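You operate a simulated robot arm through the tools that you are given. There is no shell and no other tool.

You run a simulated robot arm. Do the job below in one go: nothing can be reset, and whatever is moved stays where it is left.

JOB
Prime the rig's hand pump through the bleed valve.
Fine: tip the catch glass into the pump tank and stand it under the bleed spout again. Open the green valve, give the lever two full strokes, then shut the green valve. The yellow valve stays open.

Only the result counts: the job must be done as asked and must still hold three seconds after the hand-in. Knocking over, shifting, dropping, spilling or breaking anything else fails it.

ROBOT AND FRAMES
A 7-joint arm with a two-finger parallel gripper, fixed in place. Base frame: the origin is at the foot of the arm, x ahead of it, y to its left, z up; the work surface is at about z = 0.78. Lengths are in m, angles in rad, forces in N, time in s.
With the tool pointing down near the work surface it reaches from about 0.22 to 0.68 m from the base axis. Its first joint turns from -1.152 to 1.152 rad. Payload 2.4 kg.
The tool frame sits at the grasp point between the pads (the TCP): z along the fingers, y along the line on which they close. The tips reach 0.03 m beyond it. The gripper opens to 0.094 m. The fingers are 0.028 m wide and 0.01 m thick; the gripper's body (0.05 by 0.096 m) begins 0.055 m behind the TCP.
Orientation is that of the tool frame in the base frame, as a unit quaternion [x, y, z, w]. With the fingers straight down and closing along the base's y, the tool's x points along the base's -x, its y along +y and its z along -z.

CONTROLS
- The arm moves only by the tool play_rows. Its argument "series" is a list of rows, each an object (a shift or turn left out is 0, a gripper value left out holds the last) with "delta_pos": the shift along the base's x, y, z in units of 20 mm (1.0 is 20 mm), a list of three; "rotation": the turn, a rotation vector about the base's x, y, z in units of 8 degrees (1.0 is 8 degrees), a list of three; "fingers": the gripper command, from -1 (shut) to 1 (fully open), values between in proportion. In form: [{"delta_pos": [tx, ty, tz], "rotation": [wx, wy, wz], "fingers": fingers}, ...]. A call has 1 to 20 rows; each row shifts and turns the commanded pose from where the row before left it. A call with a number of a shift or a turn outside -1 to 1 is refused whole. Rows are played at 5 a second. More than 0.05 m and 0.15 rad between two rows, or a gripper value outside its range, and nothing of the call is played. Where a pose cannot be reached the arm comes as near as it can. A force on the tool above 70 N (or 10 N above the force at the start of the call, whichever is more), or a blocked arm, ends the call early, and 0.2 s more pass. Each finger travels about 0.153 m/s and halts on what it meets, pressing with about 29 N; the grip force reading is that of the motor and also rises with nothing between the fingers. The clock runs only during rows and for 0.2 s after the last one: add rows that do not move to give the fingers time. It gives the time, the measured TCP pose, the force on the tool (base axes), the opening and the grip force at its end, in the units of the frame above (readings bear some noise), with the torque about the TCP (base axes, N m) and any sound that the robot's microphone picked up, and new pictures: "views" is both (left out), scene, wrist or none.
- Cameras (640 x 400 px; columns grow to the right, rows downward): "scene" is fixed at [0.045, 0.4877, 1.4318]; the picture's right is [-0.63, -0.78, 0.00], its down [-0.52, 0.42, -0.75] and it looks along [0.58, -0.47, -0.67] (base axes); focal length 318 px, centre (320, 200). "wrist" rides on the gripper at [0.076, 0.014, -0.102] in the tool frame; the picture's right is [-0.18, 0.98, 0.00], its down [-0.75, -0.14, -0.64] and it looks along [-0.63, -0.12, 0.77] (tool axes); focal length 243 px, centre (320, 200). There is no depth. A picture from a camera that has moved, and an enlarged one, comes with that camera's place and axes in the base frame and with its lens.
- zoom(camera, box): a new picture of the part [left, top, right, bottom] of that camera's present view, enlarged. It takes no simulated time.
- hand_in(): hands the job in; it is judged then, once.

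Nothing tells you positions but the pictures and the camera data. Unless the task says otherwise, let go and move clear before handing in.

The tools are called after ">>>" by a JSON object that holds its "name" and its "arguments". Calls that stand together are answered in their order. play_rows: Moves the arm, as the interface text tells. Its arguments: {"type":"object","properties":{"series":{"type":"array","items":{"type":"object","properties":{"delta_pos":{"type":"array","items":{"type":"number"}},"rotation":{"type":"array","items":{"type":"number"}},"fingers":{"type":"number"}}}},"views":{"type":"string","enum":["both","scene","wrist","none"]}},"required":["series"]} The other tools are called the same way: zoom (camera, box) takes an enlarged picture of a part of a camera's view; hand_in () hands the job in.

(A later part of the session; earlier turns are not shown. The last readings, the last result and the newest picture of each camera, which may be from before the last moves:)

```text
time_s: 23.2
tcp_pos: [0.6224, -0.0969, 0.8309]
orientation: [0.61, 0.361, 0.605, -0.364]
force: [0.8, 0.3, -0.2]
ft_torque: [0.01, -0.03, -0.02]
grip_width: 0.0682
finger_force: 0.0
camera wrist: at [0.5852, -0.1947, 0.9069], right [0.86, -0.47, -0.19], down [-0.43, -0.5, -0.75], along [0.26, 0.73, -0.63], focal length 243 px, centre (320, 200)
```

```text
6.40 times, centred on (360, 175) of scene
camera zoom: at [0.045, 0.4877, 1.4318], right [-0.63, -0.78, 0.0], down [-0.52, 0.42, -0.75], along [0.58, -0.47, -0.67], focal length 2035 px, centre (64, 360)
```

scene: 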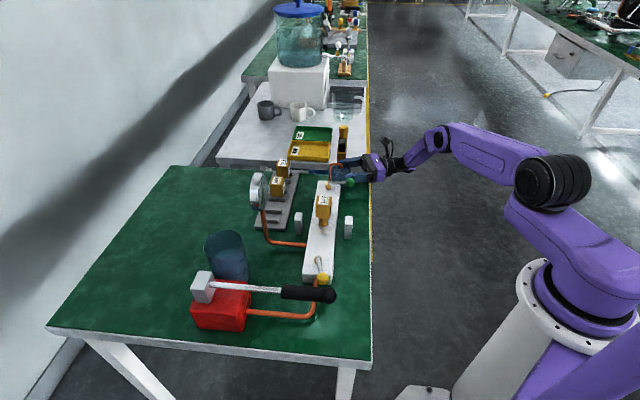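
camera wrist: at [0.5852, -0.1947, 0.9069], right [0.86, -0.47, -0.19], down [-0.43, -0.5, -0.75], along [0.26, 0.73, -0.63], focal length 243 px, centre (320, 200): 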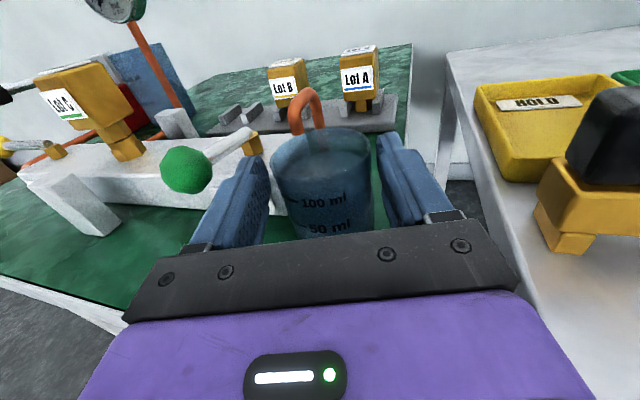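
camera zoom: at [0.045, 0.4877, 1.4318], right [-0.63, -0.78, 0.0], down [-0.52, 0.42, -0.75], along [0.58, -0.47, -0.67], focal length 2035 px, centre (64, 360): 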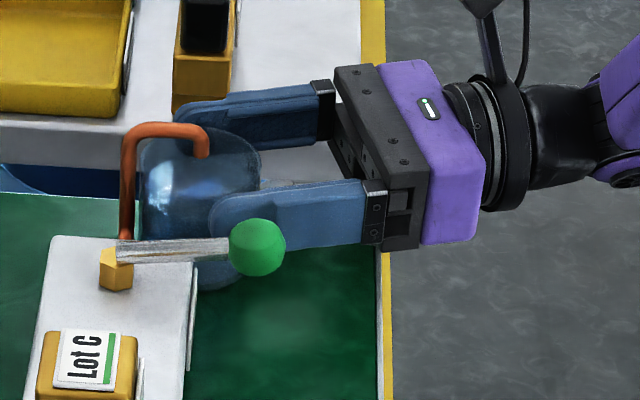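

Positioned with no contact force. Closing the fingers gradually on the glass.

>>> {"name": "play_rows", "arguments": {"series": [{"fingers": 0.38}, {"fingers": 0.32}, {"fingers": 0.27}, {"fingers": 0.23}, {"fingers": 0.19}, {"fingers": 0.15}, {"fingers": 0.0}, {"fingers": -0.5}, {"fingers": -1}, {"fingers": -1}], "views": "both"}}

>>> {"name": "zoom", "arguments": {"camera": "wrist", "box": [200, 60, 440, 230]}}

>>> {"name": "zoom", "arguments": {"camera": "scene", "box": [310, 145, 410, 205]}}

```text
time_s: 25.4
tcp_pos: [0.6218, -0.0986, 0.8316]
orientation: [0.609, 0.361, 0.606, -0.363]
force: [2.4, -1.6, 2.1]
ft_torque: [-0.07, -0.16, -0.02]
grip_width: 0.0563
finger_force: 29.0
camera wrist: at [0.5851, -0.195, 0.907], right [0.86, -0.47, -0.19], down [-0.43, -0.5, -0.75], along [0.26, 0.73, -0.63], focal length 243 px, centre (320, 200)
```

scene: 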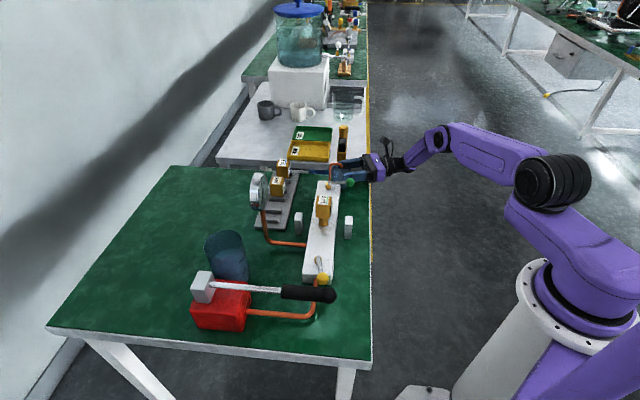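
wrist: 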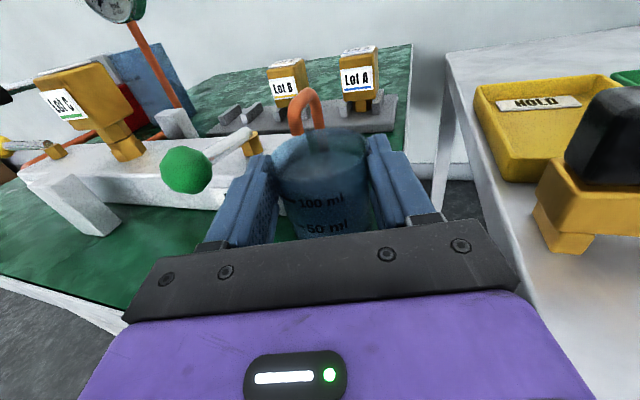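

```text
2.35 times, centred on (320, 145) of wrist
camera zoom: at [0.5851, -0.195, 0.907], right [0.86, -0.47, -0.19], down [-0.43, -0.5, -0.75], along [0.26, 0.73, -0.63], focal length 571 px, centre (320, 329)
```

zoom: 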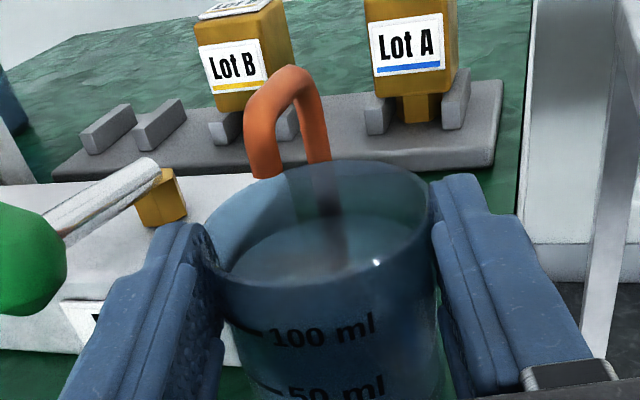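

```text
6.40 times, centred on (360, 175) of scene
camera zoom: at [0.045, 0.4877, 1.4318], right [-0.63, -0.78, 0.0], down [-0.52, 0.42, -0.75], along [0.58, -0.47, -0.67], focal length 2035 px, centre (64, 360)
```

zoom: 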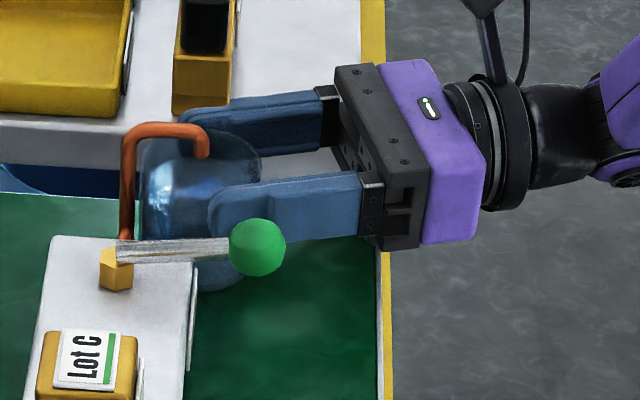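

The glass is held firmly (56 mm, 29 N). I'll lift 2 mm, slide it straight out from under the spout, then check.

>>> {"name": "play_rows", "arguments": {"series": [{"delta_pos": [0, 0, 0.1]}, {"delta_pos": [-0.2, -0.2, 0]}, {"delta_pos": [-0.35, -0.35, 0]}, {"delta_pos": [-0.35, -0.35, 0]}, {"delta_pos": [-0.35, -0.35, 0]}, {"delta_pos": [-0.35, -0.35, 0]}, {"delta_pos": [-0.35, -0.35, 0]}, {"delta_pos": [-0.2, -0.2, 0]}, {"delta_pos": [0, 0, 0]}, {"delta_pos": [0, 0, 0]}], "views": "both"}}

>>> {"name": "zoom", "arguments": {"camera": "scene", "box": [310, 145, 410, 205]}}

```text
time_s: 27.6
tcp_pos: [0.5778, -0.1395, 0.8335]
orientation: [0.609, 0.361, 0.605, -0.364]
force: [0.3, 0.3, -1.6]
ft_torque: [-0.02, 0.02, 0.01]
grip_width: 0.0557
finger_force: 29.3
camera wrist: at [0.5414, -0.2362, 0.9094], right [0.86, -0.47, -0.19], down [-0.43, -0.5, -0.75], along [0.26, 0.73, -0.63], focal length 243 px, centre (320, 200)
```

scene: 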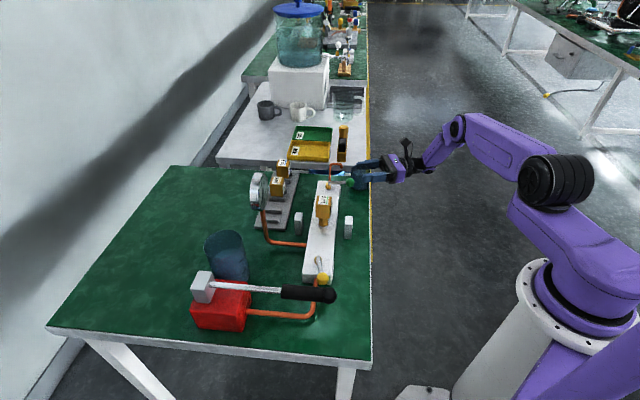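
wrist: 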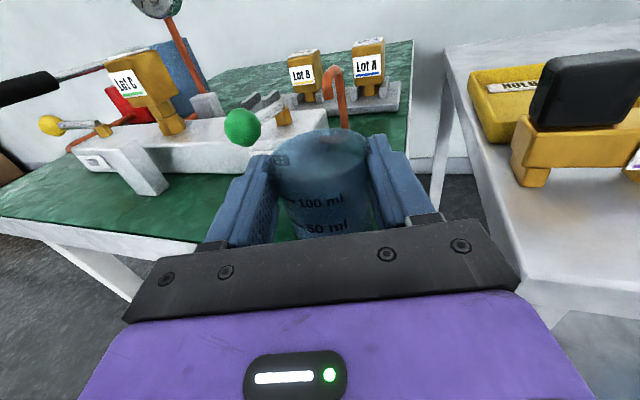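

```text
6.40 times, centred on (360, 175) of scene
camera zoom: at [0.045, 0.4877, 1.4318], right [-0.63, -0.78, 0.0], down [-0.52, 0.42, -0.75], along [0.58, -0.47, -0.67], focal length 2035 px, centre (64, 360)
```

zoom: 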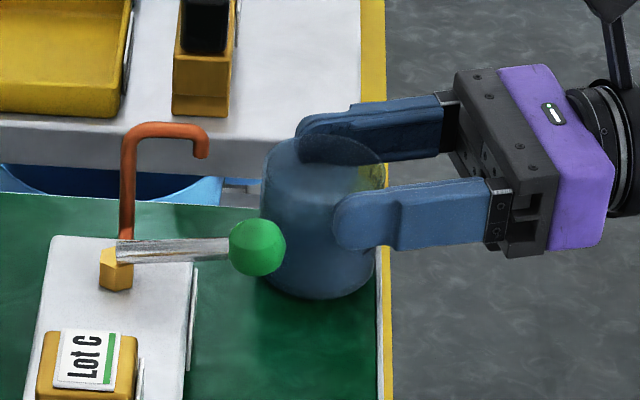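

The glass is clear of the spout and upright in the grip. Lifting it straight up.

>>> {"name": "play_rows", "arguments": {"series": [{"delta_pos": [0, 0, 0.3]}, {"delta_pos": [0, 0, 0.6]}, {"delta_pos": [0, 0, 0.8]}, {"delta_pos": [0, 0, 0.8]}, {"delta_pos": [0, 0, 0.8]}, {"delta_pos": [0, 0, 0.8]}, {"delta_pos": [0, 0, 0.8]}, {"delta_pos": [0, 0, 0.8]}, {"delta_pos": [0, 0, 0.8]}, {"delta_pos": [0, 0, 0.8]}, {"delta_pos": [0, 0, 0.8]}, {"delta_pos": [0, 0, 0.8]}, {"delta_pos": [0, 0, 0.8]}, {"delta_pos": [0, 0, 0.6]}, {"delta_pos": [0, 0, 0.3]}, {"delta_pos": [0, 0, 0]}], "views": "both"}}

>>> {"name": "zoom", "arguments": {"camera": "wrist", "box": [0, 0, 440, 260]}}

>>> {"name": "zoom", "arguments": {"camera": "scene", "box": [310, 90, 450, 180]}}

```text
time_s: 31.0
tcp_pos: [0.5775, -0.1419, 1.0481]
orientation: [0.61, 0.36, 0.605, -0.363]
force: [0.3, 0.1, -1.3]
ft_torque: [-0.03, 0.02, -0.04]
grip_width: 0.0558
finger_force: 28.9
camera wrist: at [0.5415, -0.2388, 1.1221], right [0.86, -0.47, -0.19], down [-0.43, -0.5, -0.75], along [0.26, 0.73, -0.63], focal length 243 px, centre (320, 200)
```

scene: 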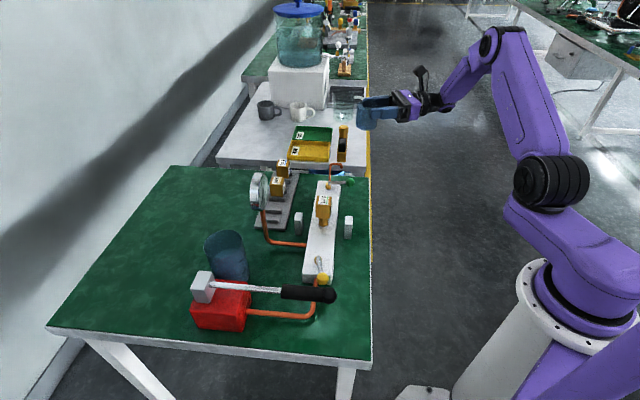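
wrist: 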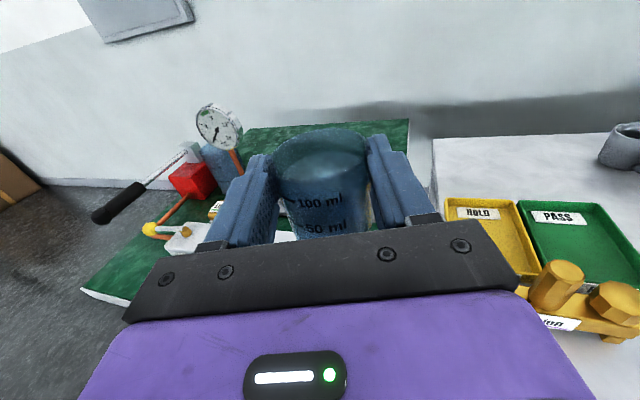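

```text
1.45 times, centred on (220, 130) of wrist
camera zoom: at [0.5415, -0.2388, 1.1221], right [0.86, -0.47, -0.19], down [-0.43, -0.5, -0.75], along [0.26, 0.73, -0.63], focal length 353 px, centre (466, 302)
```

zoom: 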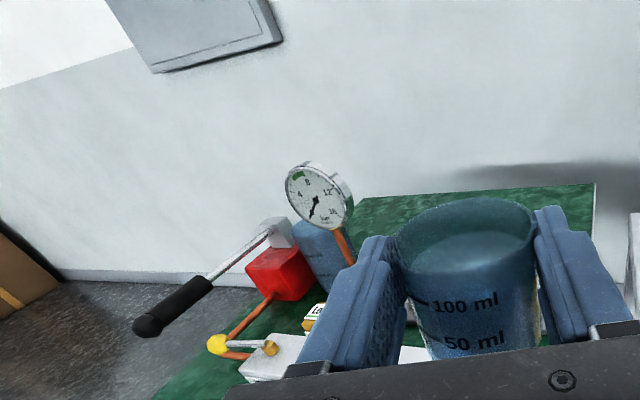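

```text
4.44 times, centred on (380, 135) of scene
camera zoom: at [0.045, 0.4877, 1.4318], right [-0.63, -0.78, 0.0], down [-0.52, 0.42, -0.75], along [0.58, -0.47, -0.67], focal length 1413 px, centre (53, 489)
```

zoom: 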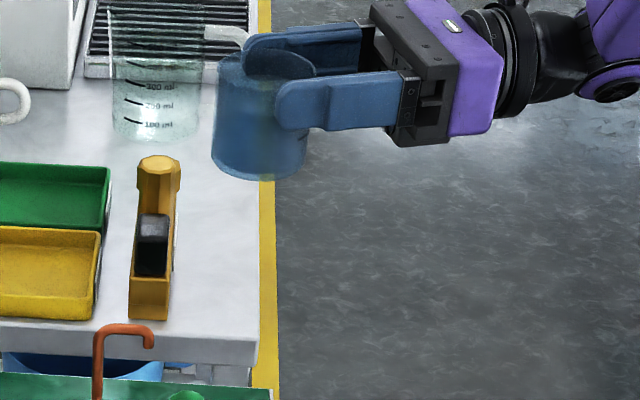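

The glass is at z≈1.05, upright. I'll carry it over towards the tank at z≈1.11, above the gauge top at about 1.0, easing in and out.

>>> {"name": "play_rows", "arguments": {"series": [{"delta_pos": [0, 0.2, 0.5]}, {"delta_pos": [0, 0.4, 0.8]}, {"delta_pos": [0, 0.6, 0.8]}, {"delta_pos": [0, 0.8, 0.8]}, {"delta_pos": [-0.1, 0.9, 0.3], "rotation": [0, 0, -0.1]}, {"delta_pos": [-0.1, 0.9, 0], "rotation": [0, 0, -0.1]}, {"delta_pos": [-0.1, 0.9, 0], "rotation": [0, 0, -0.1]}, {"delta_pos": [-0.1, 0.9, 0], "rotation": [0, 0, -0.1]}, {"delta_pos": [-0.1, 0.9, 0], "rotation": [0, 0, -0.1]}, {"delta_pos": [-0.1, 0.9, 0], "rotation": [0, 0, -0.1]}, {"delta_pos": [-0.1, 0.9, 0], "rotation": [0, 0, -0.1]}, {"delta_pos": [-0.1, 0.9, 0], "rotation": [0, 0, -0.1]}, {"delta_pos": [-0.1, 0.9, 0], "rotation": [0, 0, -0.1]}, {"delta_pos": [-0.1, 0.9, 0], "rotation": [0, 0, -0.1]}, {"delta_pos": [-0.1, 0.9, 0], "rotation": [0, 0, -0.1]}, {"delta_pos": [-0.1, 0.9, 0], "rotation": [0, 0, -0.1]}, {"delta_pos": [0, 0.7, 0]}, {"delta_pos": [0, 0.4, 0]}, {"delta_pos": [0, 0.2, 0]}, {"delta_pos": [0, 0, 0]}], "views": "both"}}

>>> {"name": "zoom", "arguments": {"camera": "wrist", "box": [60, 40, 440, 260]}}

```text
time_s: 35.2
tcp_pos: [0.5553, 0.1412, 1.1119]
orientation: [0.637, 0.309, 0.634, -0.312]
force: [-0.6, -0.6, -1.2]
ft_torque: [-0.02, 0.03, -0.02]
grip_width: 0.0558
finger_force: 28.9
camera wrist: at [0.5018, 0.052, 1.1863], right [0.77, -0.6, -0.19], down [-0.51, -0.42, -0.75], along [0.37, 0.68, -0.63], focal length 243 px, centre (320, 200)
```

scene: 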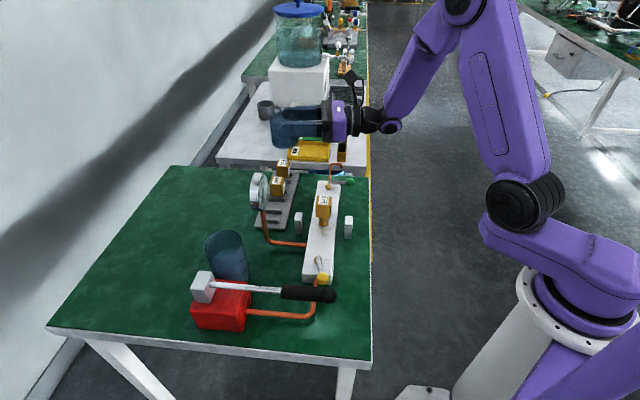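
wrist: 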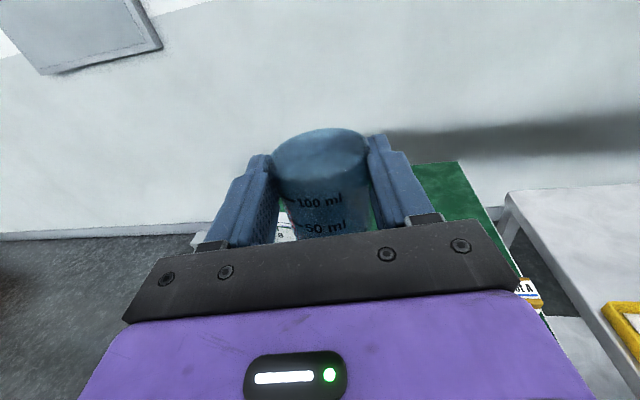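

```text
1.68 times, centred on (250, 150) of wrist
camera zoom: at [0.5018, 0.052, 1.1863], right [0.77, -0.6, -0.19], down [-0.51, -0.42, -0.75], along [0.37, 0.68, -0.63], focal length 409 px, centre (438, 284)
```

zoom: 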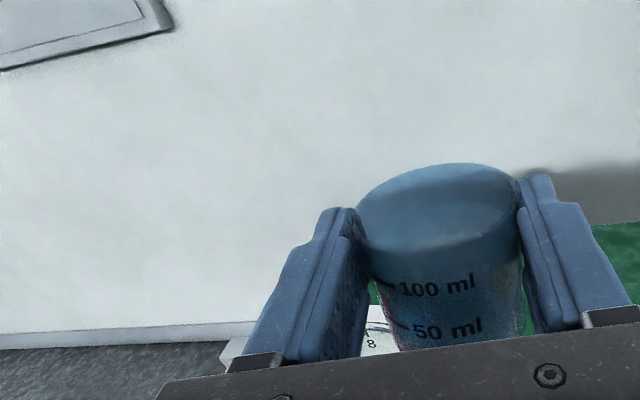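

The tank rim centre triangulates to (0.532, 0.367, 0.895), radius about 43 mm. I'll carry on to a pre-pour point just short of it, heading about 52°, which keeps the hand clear of the gauge and lever.

>>> {"name": "play_rows", "arguments": {"series": [{"delta_pos": [-0.096, 0.3, 0]}, {"delta_pos": [-0.192, 0.6, 0]}, {"delta_pos": [-0.288, 0.9, 0]}, {"delta_pos": [-0.288, 0.9, 0]}, {"delta_pos": [-0.288, 0.9, 0]}, {"delta_pos": [-0.288, 0.9, 0]}, {"delta_pos": [-0.288, 0.9, 0]}, {"delta_pos": [-0.288, 0.9, 0]}, {"delta_pos": [-0.288, 0.9, 0]}, {"delta_pos": [-0.288, 0.9, 0]}, {"delta_pos": [-0.224, 0.7, 0]}, {"delta_pos": [-0.128, 0.4, 0]}, {"delta_pos": [0, 0, -0.4]}, {"delta_pos": [0, 0, -0.7]}, {"delta_pos": [0, 0, -0.7]}, {"delta_pos": [0, 0, -0.4]}, {"delta_pos": [0, 0, 0]}], "views": "both"}}

>>> {"name": "zoom", "arguments": {"camera": "scene", "box": [160, 140, 380, 300]}}

```text
time_s: 38.8
tcp_pos: [0.4935, 0.3277, 1.0674]
orientation: [0.637, 0.309, 0.633, -0.312]
force: [0.3, 0.4, -1.0]
ft_torque: [-0.04, 0.03, 0.05]
grip_width: 0.0556
finger_force: 29.3
camera wrist: at [0.4415, 0.2372, 1.142], right [0.77, -0.6, -0.19], down [-0.51, -0.42, -0.75], along [0.37, 0.68, -0.63], focal length 243 px, centre (320, 200)
```

scene: 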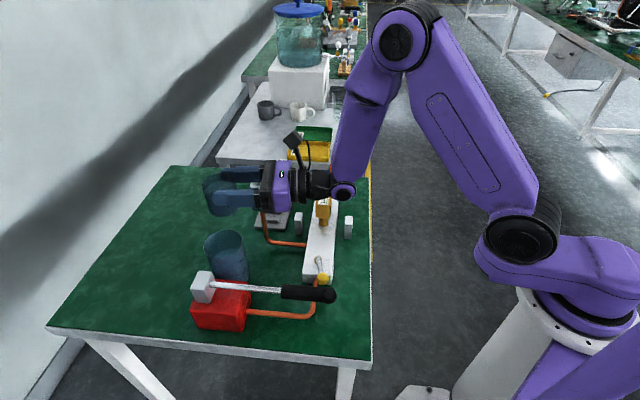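
wrist: 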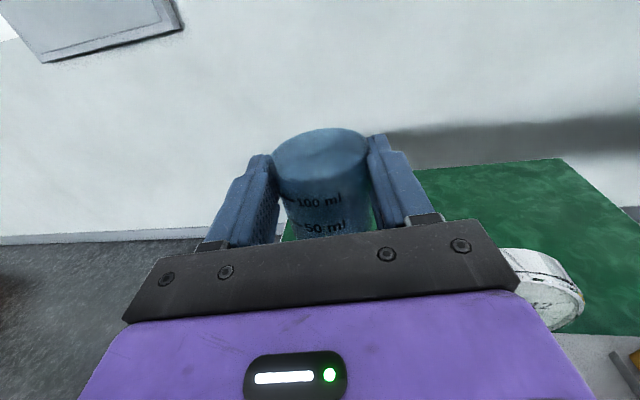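

```text
2.50 times, centred on (270, 220) of scene
camera zoom: at [0.045, 0.4877, 1.4318], right [-0.63, -0.78, 0.0], down [-0.52, 0.42, -0.75], along [0.58, -0.47, -0.67], focal length 795 px, centre (445, 150)
```

zoom: 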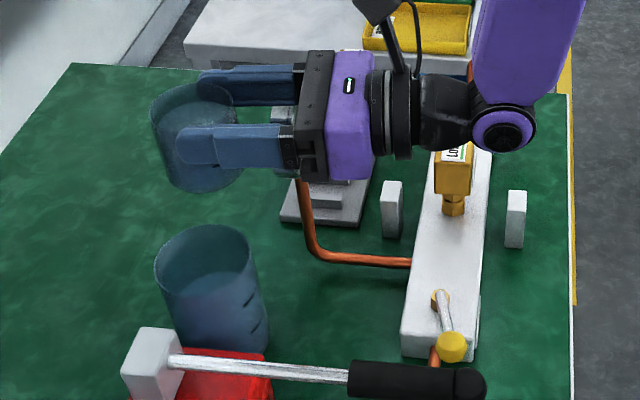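

Reachable here with good clearance from the gauge. Lowering to z≈0.98 beside the tank centre and starting a gentle tilt to 24°.

>>> {"name": "play_rows", "arguments": {"series": [{"delta_pos": [0.05, -0.04, -0.6]}, {"delta_pos": [0.05, -0.04, -0.9]}, {"delta_pos": [0.05, -0.04, -0.9]}, {"delta_pos": [0.05, -0.04, -0.9]}, {"delta_pos": [0.05, -0.04, -0.7]}, {"delta_pos": [0, 0, -0.3]}, {"rotation": [-0.4, 0.31, 0]}, {"rotation": [-0.6, 0.46, 0]}, {"rotation": [-0.6, 0.46, 0]}, {"rotation": [-0.6, 0.46, 0]}, {"delta_pos": [0, 0, 0]}], "views": "both"}}

>>> {"name": "zoom", "arguments": {"camera": "scene", "box": [160, 180, 320, 300]}}

>>> {"name": "zoom", "arguments": {"camera": "wrist", "box": [200, 60, 440, 230]}}

```text
time_s: 41.2
tcp_pos: [0.5002, 0.3213, 0.9814]
orientation: [0.747, 0.364, 0.5, -0.246]
force: [-0.9, 0.1, -0.6]
ft_torque: [0.0, -0.01, 0.0]
grip_width: 0.0552
finger_force: 29.3
camera wrist: at [0.4701, 0.2608, 1.0885], right [0.73, -0.66, -0.17], down [-0.66, -0.61, -0.45], along [0.19, 0.44, -0.88], focal length 243 px, centre (320, 200)
```

scene: 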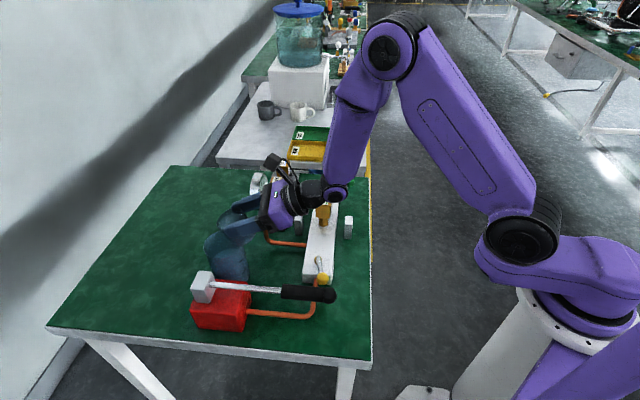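
wrist: 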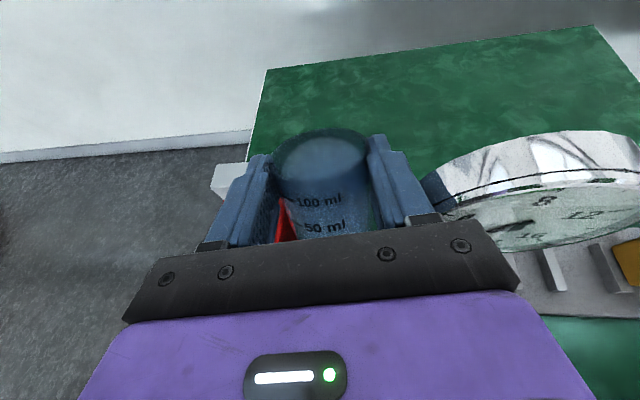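

```text
3.33 times, centred on (240, 240) of scene
camera zoom: at [0.045, 0.4877, 1.4318], right [-0.63, -0.78, 0.0], down [-0.52, 0.42, -0.75], along [0.58, -0.47, -0.67], focal length 1060 px, centre (587, 67)
```

zoom: 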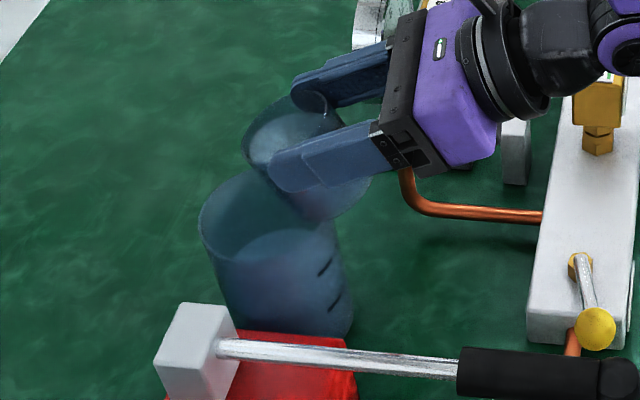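

```text
2.35 times, centred on (320, 145) of wrist
camera zoom: at [0.4701, 0.2608, 1.0885], right [0.73, -0.66, -0.17], down [-0.66, -0.61, -0.45], along [0.19, 0.44, -0.88], focal length 571 px, centre (320, 329)
```

zoom: 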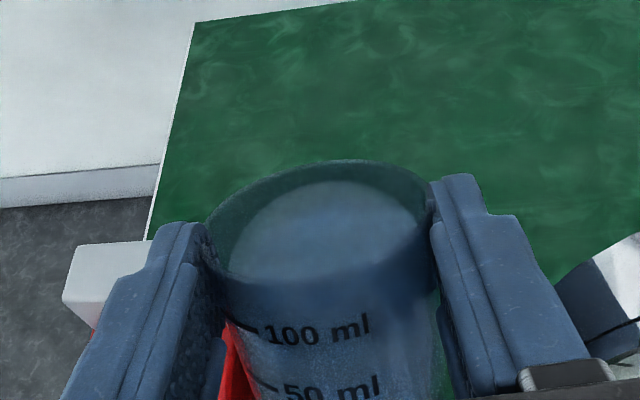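

The mouth is over the tank and the water is near the lip. Continuing the tilt slowly, shifting forward so the lip stays over the tank centre.

>>> {"name": "play_rows", "arguments": {"series": [{"delta_pos": [0.05, 0.063, 0], "rotation": [-0.395, 0.305, 0]}, {"delta_pos": [0.05, 0.063, 0], "rotation": [-0.395, 0.305, 0]}, {"delta_pos": [0.05, 0.063, 0], "rotation": [-0.395, 0.305, 0]}, {"delta_pos": [0.05, 0.063, 0], "rotation": [-0.395, 0.305, 0]}, {"delta_pos": [0.05, 0.063, 0], "rotation": [-0.395, 0.305, 0]}, {"delta_pos": [0, 0, 0]}], "views": "both"}}

>>> {"name": "zoom", "arguments": {"camera": "scene", "box": [160, 180, 320, 300]}}

>>> {"name": "zoom", "arguments": {"camera": "wrist", "box": [200, 60, 440, 230]}}

```text
time_s: 42.6
tcp_pos: [0.5047, 0.3286, 0.9809]
orientation: [0.823, 0.401, 0.363, -0.177]
force: [0.4, -0.1, -1.2]
ft_torque: [0.03, 0.05, 0.01]
grip_width: 0.0551
finger_force: 28.8
camera wrist: at [0.4998, 0.3011, 1.1048], right [0.7, -0.7, -0.14], down [-0.72, -0.69, -0.12], along [-0.01, 0.18, -0.98], focal length 243 px, centre (320, 200)
```

scene: 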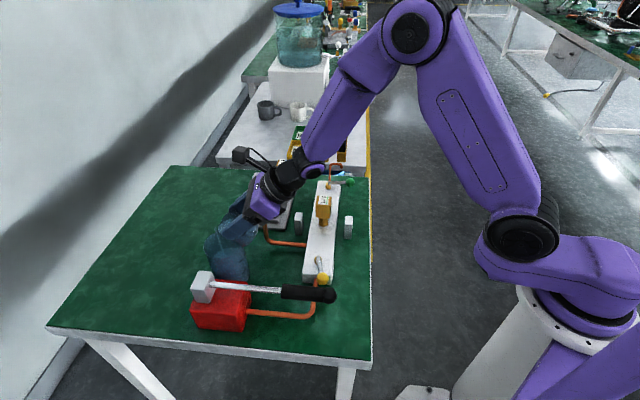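
wrist: 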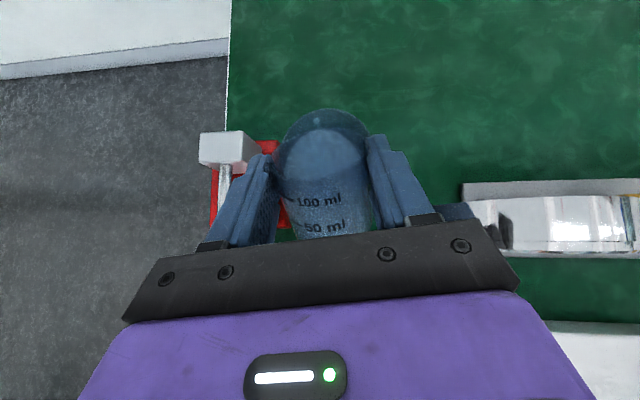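

```text
3.33 times, centred on (240, 240) of scene
camera zoom: at [0.045, 0.4877, 1.4318], right [-0.63, -0.78, 0.0], down [-0.52, 0.42, -0.75], along [0.58, -0.47, -0.67], focal length 1060 px, centre (587, 67)
```

zoom: 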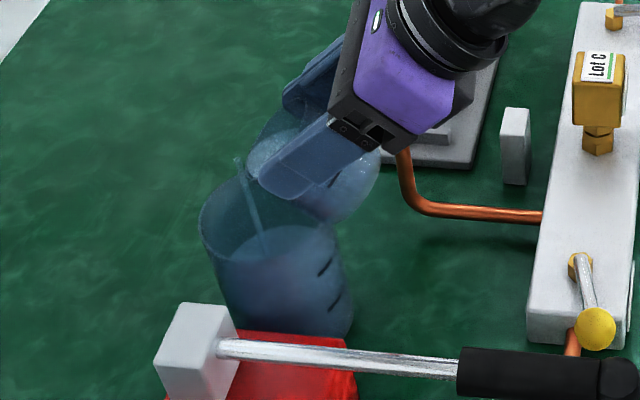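

```text
2.35 times, centred on (320, 145) of wrist
camera zoom: at [0.4998, 0.3011, 1.1048], right [0.7, -0.7, -0.14], down [-0.72, -0.69, -0.12], along [-0.01, 0.18, -0.98], focal length 571 px, centre (320, 329)
```

zoom: 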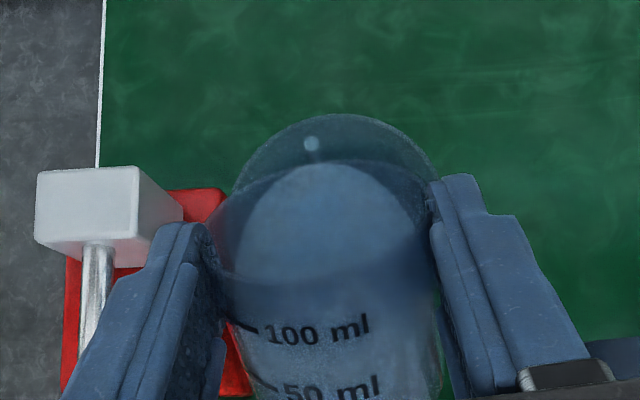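

The stream falls cleanly inside the tank. Continuing the tilt slowly.

>>> {"name": "play_rows", "arguments": {"series": [{"delta_pos": [0, 0, 0]}, {"delta_pos": [0.04, 0.05, 0], "rotation": [-0.395, 0.305, 0]}, {"delta_pos": [0.04, 0.05, 0], "rotation": [-0.395, 0.305, 0]}, {"delta_pos": [0, 0, 0]}, {"delta_pos": [0.04, 0.05, 0], "rotation": [-0.395, 0.305, 0]}, {"delta_pos": [0.04, 0.05, 0], "rotation": [-0.395, 0.305, 0]}, {"delta_pos": [0, 0, 0]}, {"delta_pos": [0.04, 0.05, 0], "rotation": [-0.395, 0.305, 0]}, {"delta_pos": [0, 0, 0]}, {"delta_pos": [0, 0, 0]}], "views": "both"}}

>>> {"name": "zoom", "arguments": {"camera": "scene", "box": [160, 180, 320, 300]}}

>>> {"name": "zoom", "arguments": {"camera": "wrist", "box": [200, 60, 440, 230]}}

```text
time_s: 44.8
tcp_pos: [0.5048, 0.3355, 0.9809]
orientation: [0.86, 0.423, 0.252, -0.135]
force: [1.3, 0.4, -0.7]
ft_torque: [0.03, 0.0, -0.01]
grip_width: 0.0549
finger_force: 28.7
out of reach, approached as far as the arm can: row 6
camera wrist: at [0.5213, 0.3314, 1.1064], right [0.69, -0.72, -0.12], down [-0.7, -0.7, 0.13], along [-0.17, 0.0, -0.98], focal length 243 px, centre (320, 200)
```

scene: 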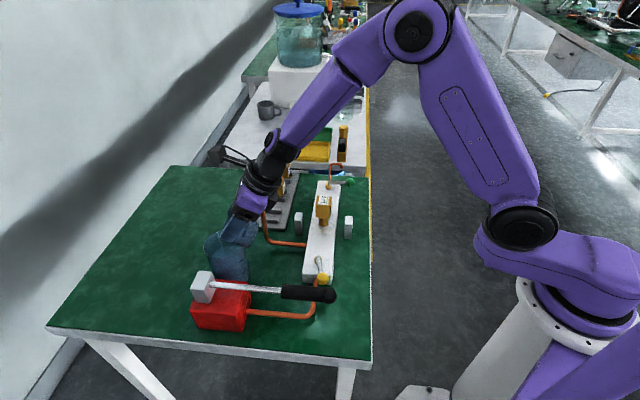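
wrist: 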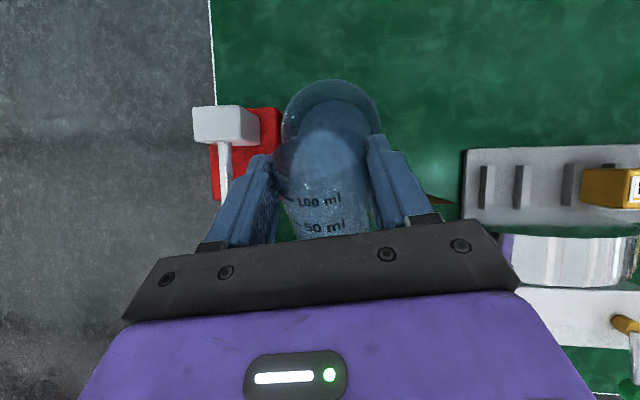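

```text
3.33 times, centred on (240, 240) of scene
camera zoom: at [0.045, 0.4877, 1.4318], right [-0.63, -0.78, 0.0], down [-0.52, 0.42, -0.75], along [0.58, -0.47, -0.67], focal length 1060 px, centre (587, 67)
```

zoom: 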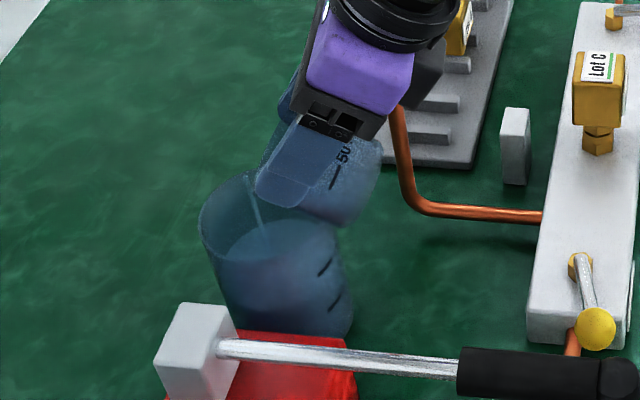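

```text
2.35 times, centred on (320, 145) of wrist
camera zoom: at [0.5213, 0.3314, 1.1064], right [0.69, -0.72, -0.12], down [-0.7, -0.7, 0.13], along [-0.17, 0.0, -0.98], focal length 571 px, centre (320, 329)
```

zoom: 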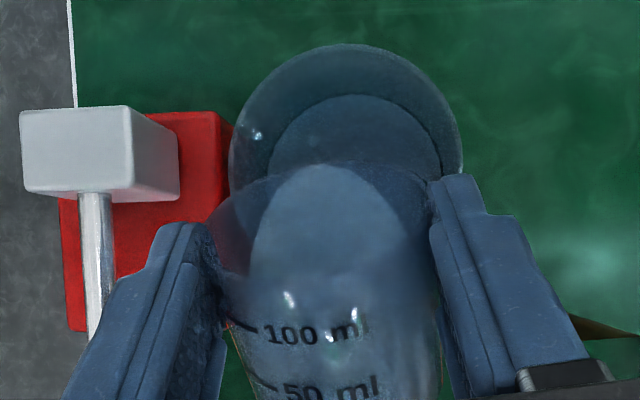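

About half has been poured; the arm hit a wrist limit at 57° of tilt on this heading. I'll swing the heading around the tank (lip staying over it), which puts the wrist back in its comfortable range.

>>> {"name": "play_rows", "arguments": {"series": [{"delta_pos": [0.155, -0.035, 0], "rotation": [0, 0, 0.75]}, {"delta_pos": [0.155, -0.035, 0], "rotation": [0, 0, 0.75]}, {"delta_pos": [0.155, -0.035, 0], "rotation": [0, 0, 0.75]}, {"delta_pos": [0.155, -0.035, 0], "rotation": [0, 0, 0.75]}, {"delta_pos": [0.155, -0.035, 0], "rotation": [0, 0, 0.75]}, {"delta_pos": [0.155, -0.035, 0], "rotation": [0, 0, 0.75]}, {"delta_pos": [0.155, -0.035, 0], "rotation": [0, 0, 0.75]}, {"delta_pos": [0.155, -0.035, 0], "rotation": [0, 0, 0.75]}, {"delta_pos": [0, 0, 0]}], "views": "both"}}

>>> {"name": "zoom", "arguments": {"camera": "scene", "box": [160, 180, 320, 300]}}

>>> {"name": "zoom", "arguments": {"camera": "wrist", "box": [200, 60, 440, 230]}}

```text
time_s: 46.3
tcp_pos: [0.5154, 0.3295, 0.981]
orientation: [0.679, 0.682, 0.173, -0.21]
force: [-28.3, -14.9, 24.9]
ft_torque: [-1.21, -1.31, -2.2]
grip_width: 0.0552
finger_force: 29.2
stopped in row 7: the force on the tool passed its limit at 90 N (the readings are from after the stop); the commanded pose is now the measured one
camera wrist: at [0.5352, 0.3408, 1.1057], right [0.98, -0.14, -0.15], down [-0.11, -0.98, 0.16], along [-0.16, -0.14, -0.98], focal length 243 px, centre (320, 200)
```

scene: 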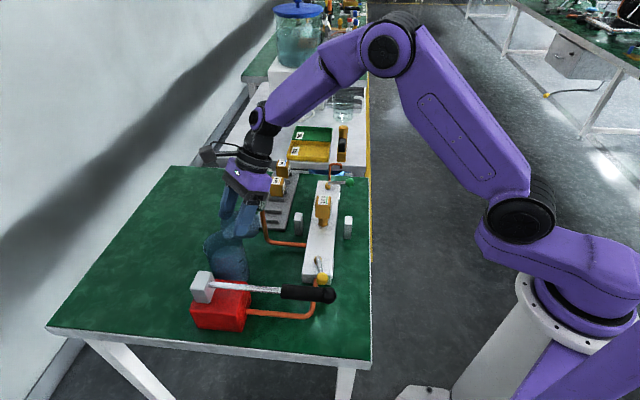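
wrist: 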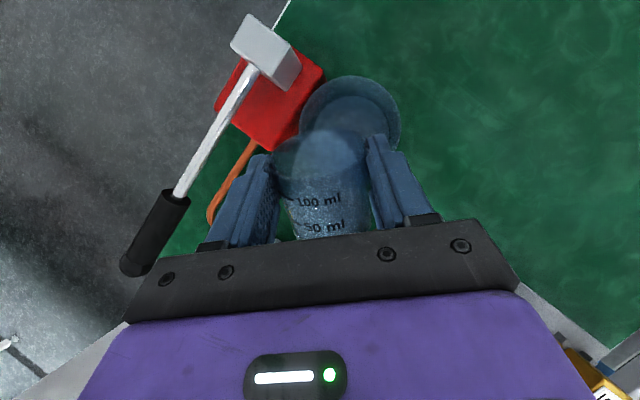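

```text
3.33 times, centred on (240, 240) of scene
camera zoom: at [0.0437, 0.487, 1.432], right [-0.63, -0.78, 0.0], down [-0.52, 0.42, -0.75], along [0.58, -0.47, -0.67], focal length 1060 px, centre (587, 67)
```

zoom: 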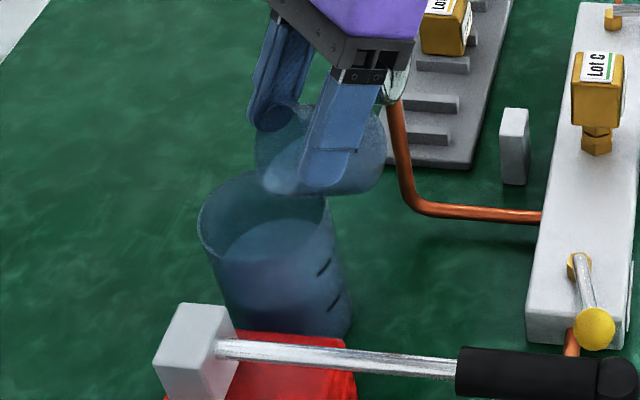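

```text
2.35 times, centred on (320, 145) of wrist
camera zoom: at [0.5352, 0.3408, 1.1057], right [0.98, -0.14, -0.15], down [-0.11, -0.98, 0.16], along [-0.16, -0.14, -0.98], focal length 571 px, centre (320, 329)
```

zoom: 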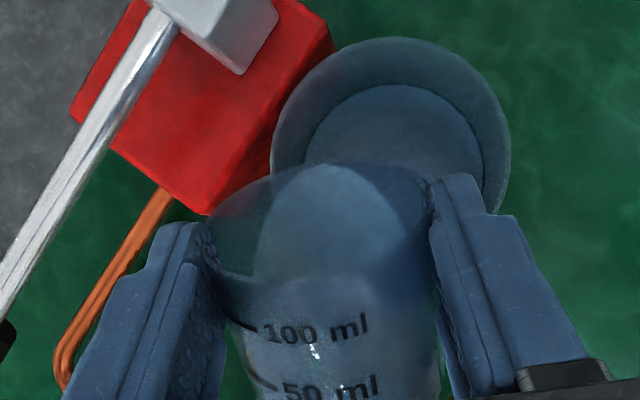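

The hand's underside touched the gauge rim. Backing up and away immediately, then re-centring the lip over the tank from a higher position.

>>> {"name": "play_rows", "arguments": {"series": [{"delta_pos": [-0.25, 0.1, 0.6]}, {"delta_pos": [0, 0, 0.8]}, {"delta_pos": [0, 0, 0.5]}, {"delta_pos": [0, 0, 0.3]}, {"delta_pos": [0, 0, 0]}], "views": "both"}}

>>> {"name": "zoom", "arguments": {"camera": "scene", "box": [160, 160, 320, 280]}}

>>> {"name": "zoom", "arguments": {"camera": "wrist", "box": [200, 60, 440, 230]}}

```text
time_s: 47.5
tcp_pos: [0.5128, 0.331, 1.0219]
orientation: [0.678, 0.683, 0.173, -0.207]
force: [1.3, 0.1, -0.6]
ft_torque: [0.0, -0.01, 0.01]
grip_width: 0.0551
finger_force: 29.2
camera wrist: at [0.5317, 0.343, 1.1476], right [0.98, -0.14, -0.14], down [-0.12, -0.98, 0.16], along [-0.16, -0.14, -0.98], focal length 243 px, centre (320, 200)
```

scene: 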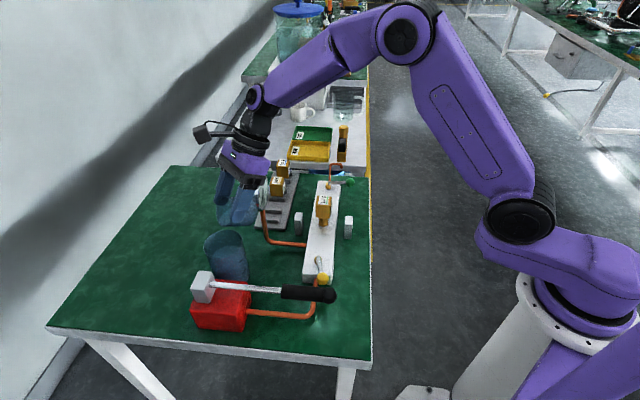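
wrist: 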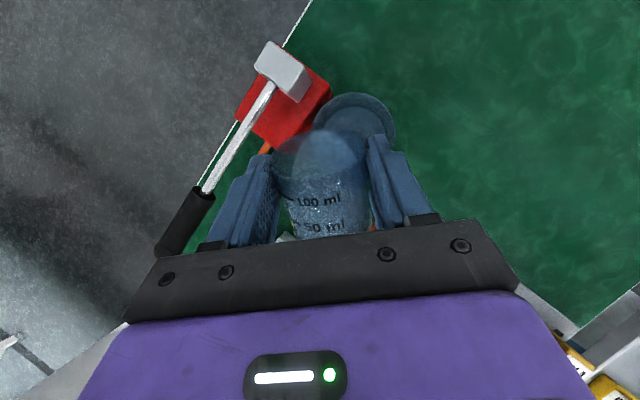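

```text
3.33 times, centred on (240, 220) of scene
camera zoom: at [0.045, 0.4877, 1.4318], right [-0.63, -0.78, 0.0], down [-0.52, 0.42, -0.75], along [0.58, -0.47, -0.67], focal length 1060 px, centre (587, 133)
```

zoom: 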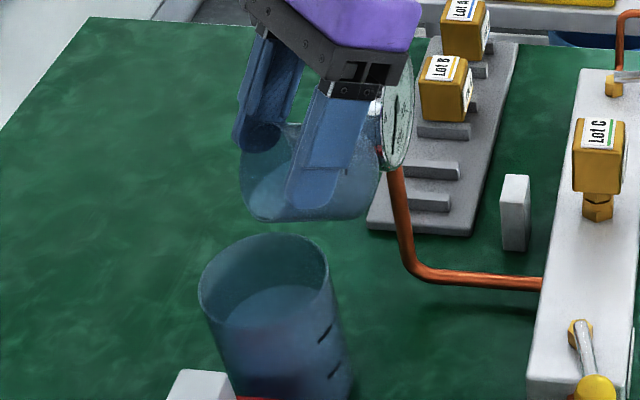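

```text
2.35 times, centred on (320, 145) of wrist
camera zoom: at [0.5317, 0.343, 1.1476], right [0.98, -0.14, -0.14], down [-0.12, -0.98, 0.16], along [-0.16, -0.14, -0.98], focal length 571 px, centre (320, 329)
```

zoom: 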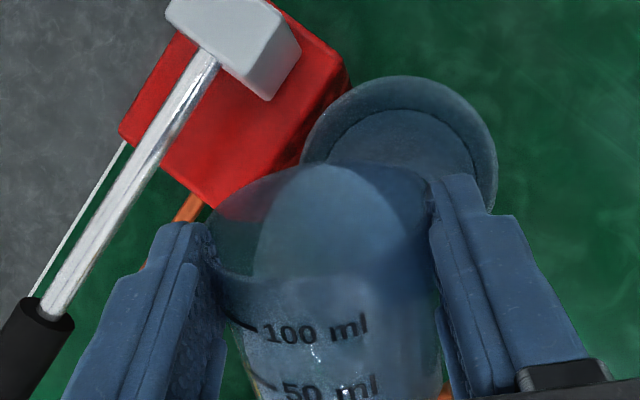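

Clear of the gauge, and everything is where it was. Re-centring the lip over the tank and finishing the tilt to about 90°, lowering again once the hand is upright.

>>> {"name": "play_rows", "arguments": {"series": [{"delta_pos": [0.54, -0.1, 0]}, {"delta_pos": [0.54, -0.1, 0]}, {"delta_pos": [-0.014, 0.155, 0], "rotation": [-0.498, -0.046, 0]}, {"delta_pos": [-0.014, 0.155, 0], "rotation": [-0.498, -0.046, 0]}, {"delta_pos": [-0.014, 0.155, 0], "rotation": [-0.498, -0.046, 0]}, {"delta_pos": [-0.014, 0.155, -0.3], "rotation": [-0.498, -0.046, 0]}, {"delta_pos": [0, 0, -0.4]}, {"delta_pos": [0, 0, 0]}], "views": "both"}}

>>> {"name": "zoom", "arguments": {"camera": "scene", "box": [160, 160, 320, 280]}}

>>> {"name": "zoom", "arguments": {"camera": "wrist", "box": [200, 60, 440, 230]}}

```text
time_s: 49.3
tcp_pos: [0.5327, 0.3394, 1.008]
orientation: [0.698, 0.703, 0.085, -0.103]
force: [-0.5, 0.2, -0.5]
ft_torque: [0.02, 0.04, -0.02]
grip_width: 0.0548
finger_force: 29.1
camera wrist: at [0.5485, 0.386, 1.1259], right [0.98, -0.17, -0.07], down [-0.12, -0.9, 0.42], along [-0.14, -0.41, -0.9], focal length 243 px, centre (320, 200)
```

scene: 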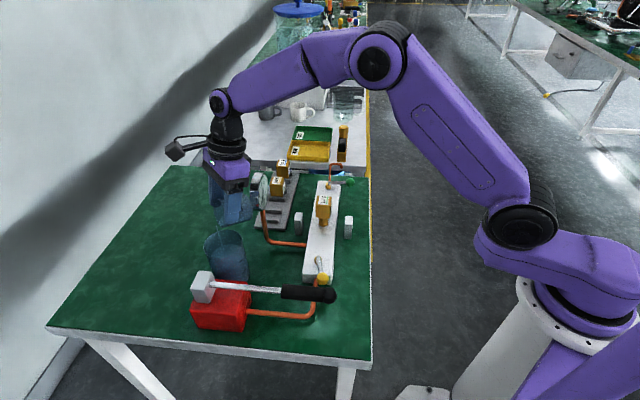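
wrist: 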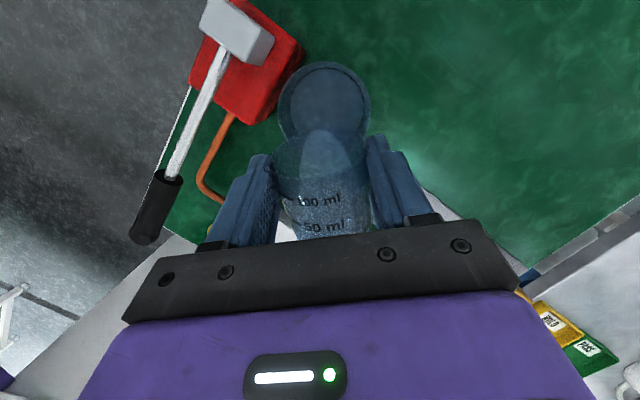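

```text
3.33 times, centred on (240, 220) of scene
camera zoom: at [0.045, 0.4877, 1.4318], right [-0.63, -0.78, 0.0], down [-0.52, 0.42, -0.75], along [0.58, -0.47, -0.67], focal length 1060 px, centre (587, 133)
```

zoom: 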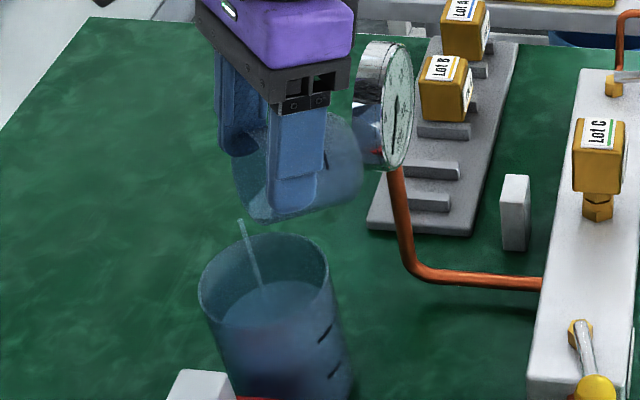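

```text
2.35 times, centred on (320, 145) of wrist
camera zoom: at [0.5485, 0.386, 1.1259], right [0.98, -0.17, -0.07], down [-0.12, -0.9, 0.42], along [-0.14, -0.41, -0.9], focal length 571 px, centre (320, 329)
```

zoom: 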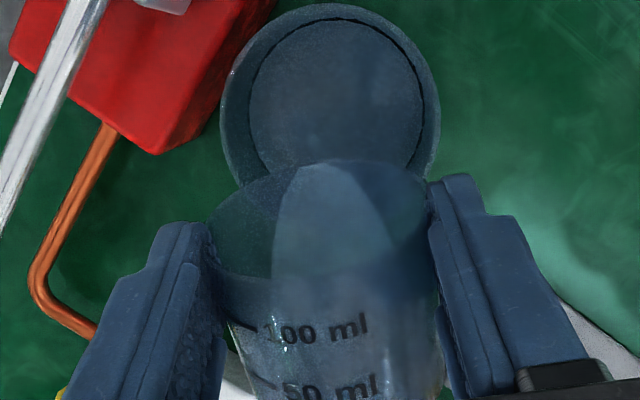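

The stream is centred in the tank. Finishing the tilt to beyond horizontal to empty the glass.

>>> {"name": "play_rows", "arguments": {"series": [{"delta_pos": [-0.014, 0.16, -0.3], "rotation": [-0.498, -0.046, 0]}, {"delta_pos": [-0.014, 0.16, -0.4], "rotation": [-0.498, -0.046, 0]}, {"delta_pos": [-0.014, 0.16, -0.4], "rotation": [-0.498, -0.046, 0]}, {"delta_pos": [-0.014, 0.16, -0.3], "rotation": [-0.498, -0.046, 0]}, {"delta_pos": [0, 0, 0]}, {"delta_pos": [-0.014, 0.16, 0], "rotation": [-0.498, -0.046, 0]}, {"delta_pos": [-0.014, 0.16, 0], "rotation": [-0.498, -0.046, 0]}, {"delta_pos": [-0.014, 0.16, 0], "rotation": [-0.498, -0.046, 0]}, {"delta_pos": [0, 0, 0]}, {"delta_pos": [0, 0, 0]}], "views": "both"}}

>>> {"name": "zoom", "arguments": {"camera": "scene", "box": [160, 160, 320, 280]}}

>>> {"name": "zoom", "arguments": {"camera": "wrist", "box": [200, 60, 440, 230]}}

```text
time_s: 51.5
tcp_pos: [0.531, 0.3626, 0.982]
orientation: [0.7, 0.705, -0.07, 0.085]
force: [-0.3, -0.6, 0.4]
ft_torque: [0.02, -0.01, 0.0]
grip_width: 0.0545
finger_force: 28.5
camera wrist: at [0.5424, 0.4592, 1.063], right [0.98, -0.17, 0.06], down [-0.15, -0.6, 0.79], along [-0.1, -0.78, -0.61], focal length 243 px, centre (320, 200)
```

scene: 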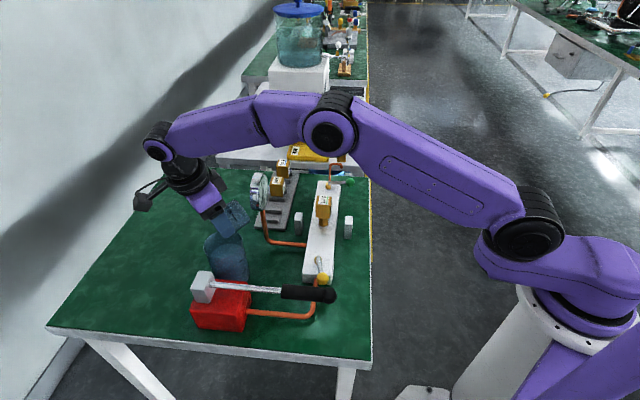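
wrist: 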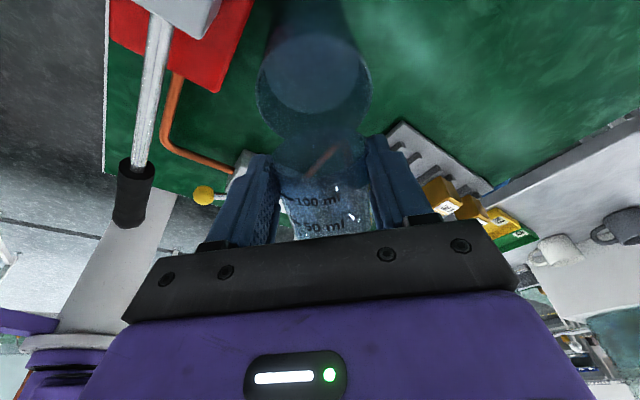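

```text
3.33 times, centred on (240, 220) of scene
camera zoom: at [0.045, 0.4877, 1.4318], right [-0.63, -0.78, 0.0], down [-0.52, 0.42, -0.75], along [0.58, -0.47, -0.67], focal length 1060 px, centre (587, 133)
```

zoom: 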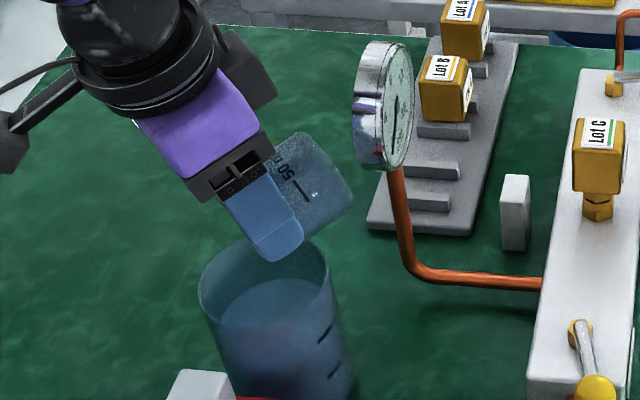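

```text
2.35 times, centred on (320, 145) of wrist
camera zoom: at [0.5424, 0.4592, 1.063], right [0.98, -0.17, 0.06], down [-0.15, -0.6, 0.79], along [-0.1, -0.78, -0.61], focal length 571 px, centre (320, 329)
```

zoom: 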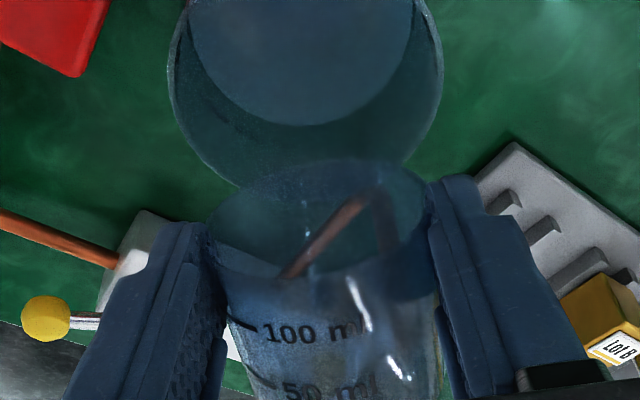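

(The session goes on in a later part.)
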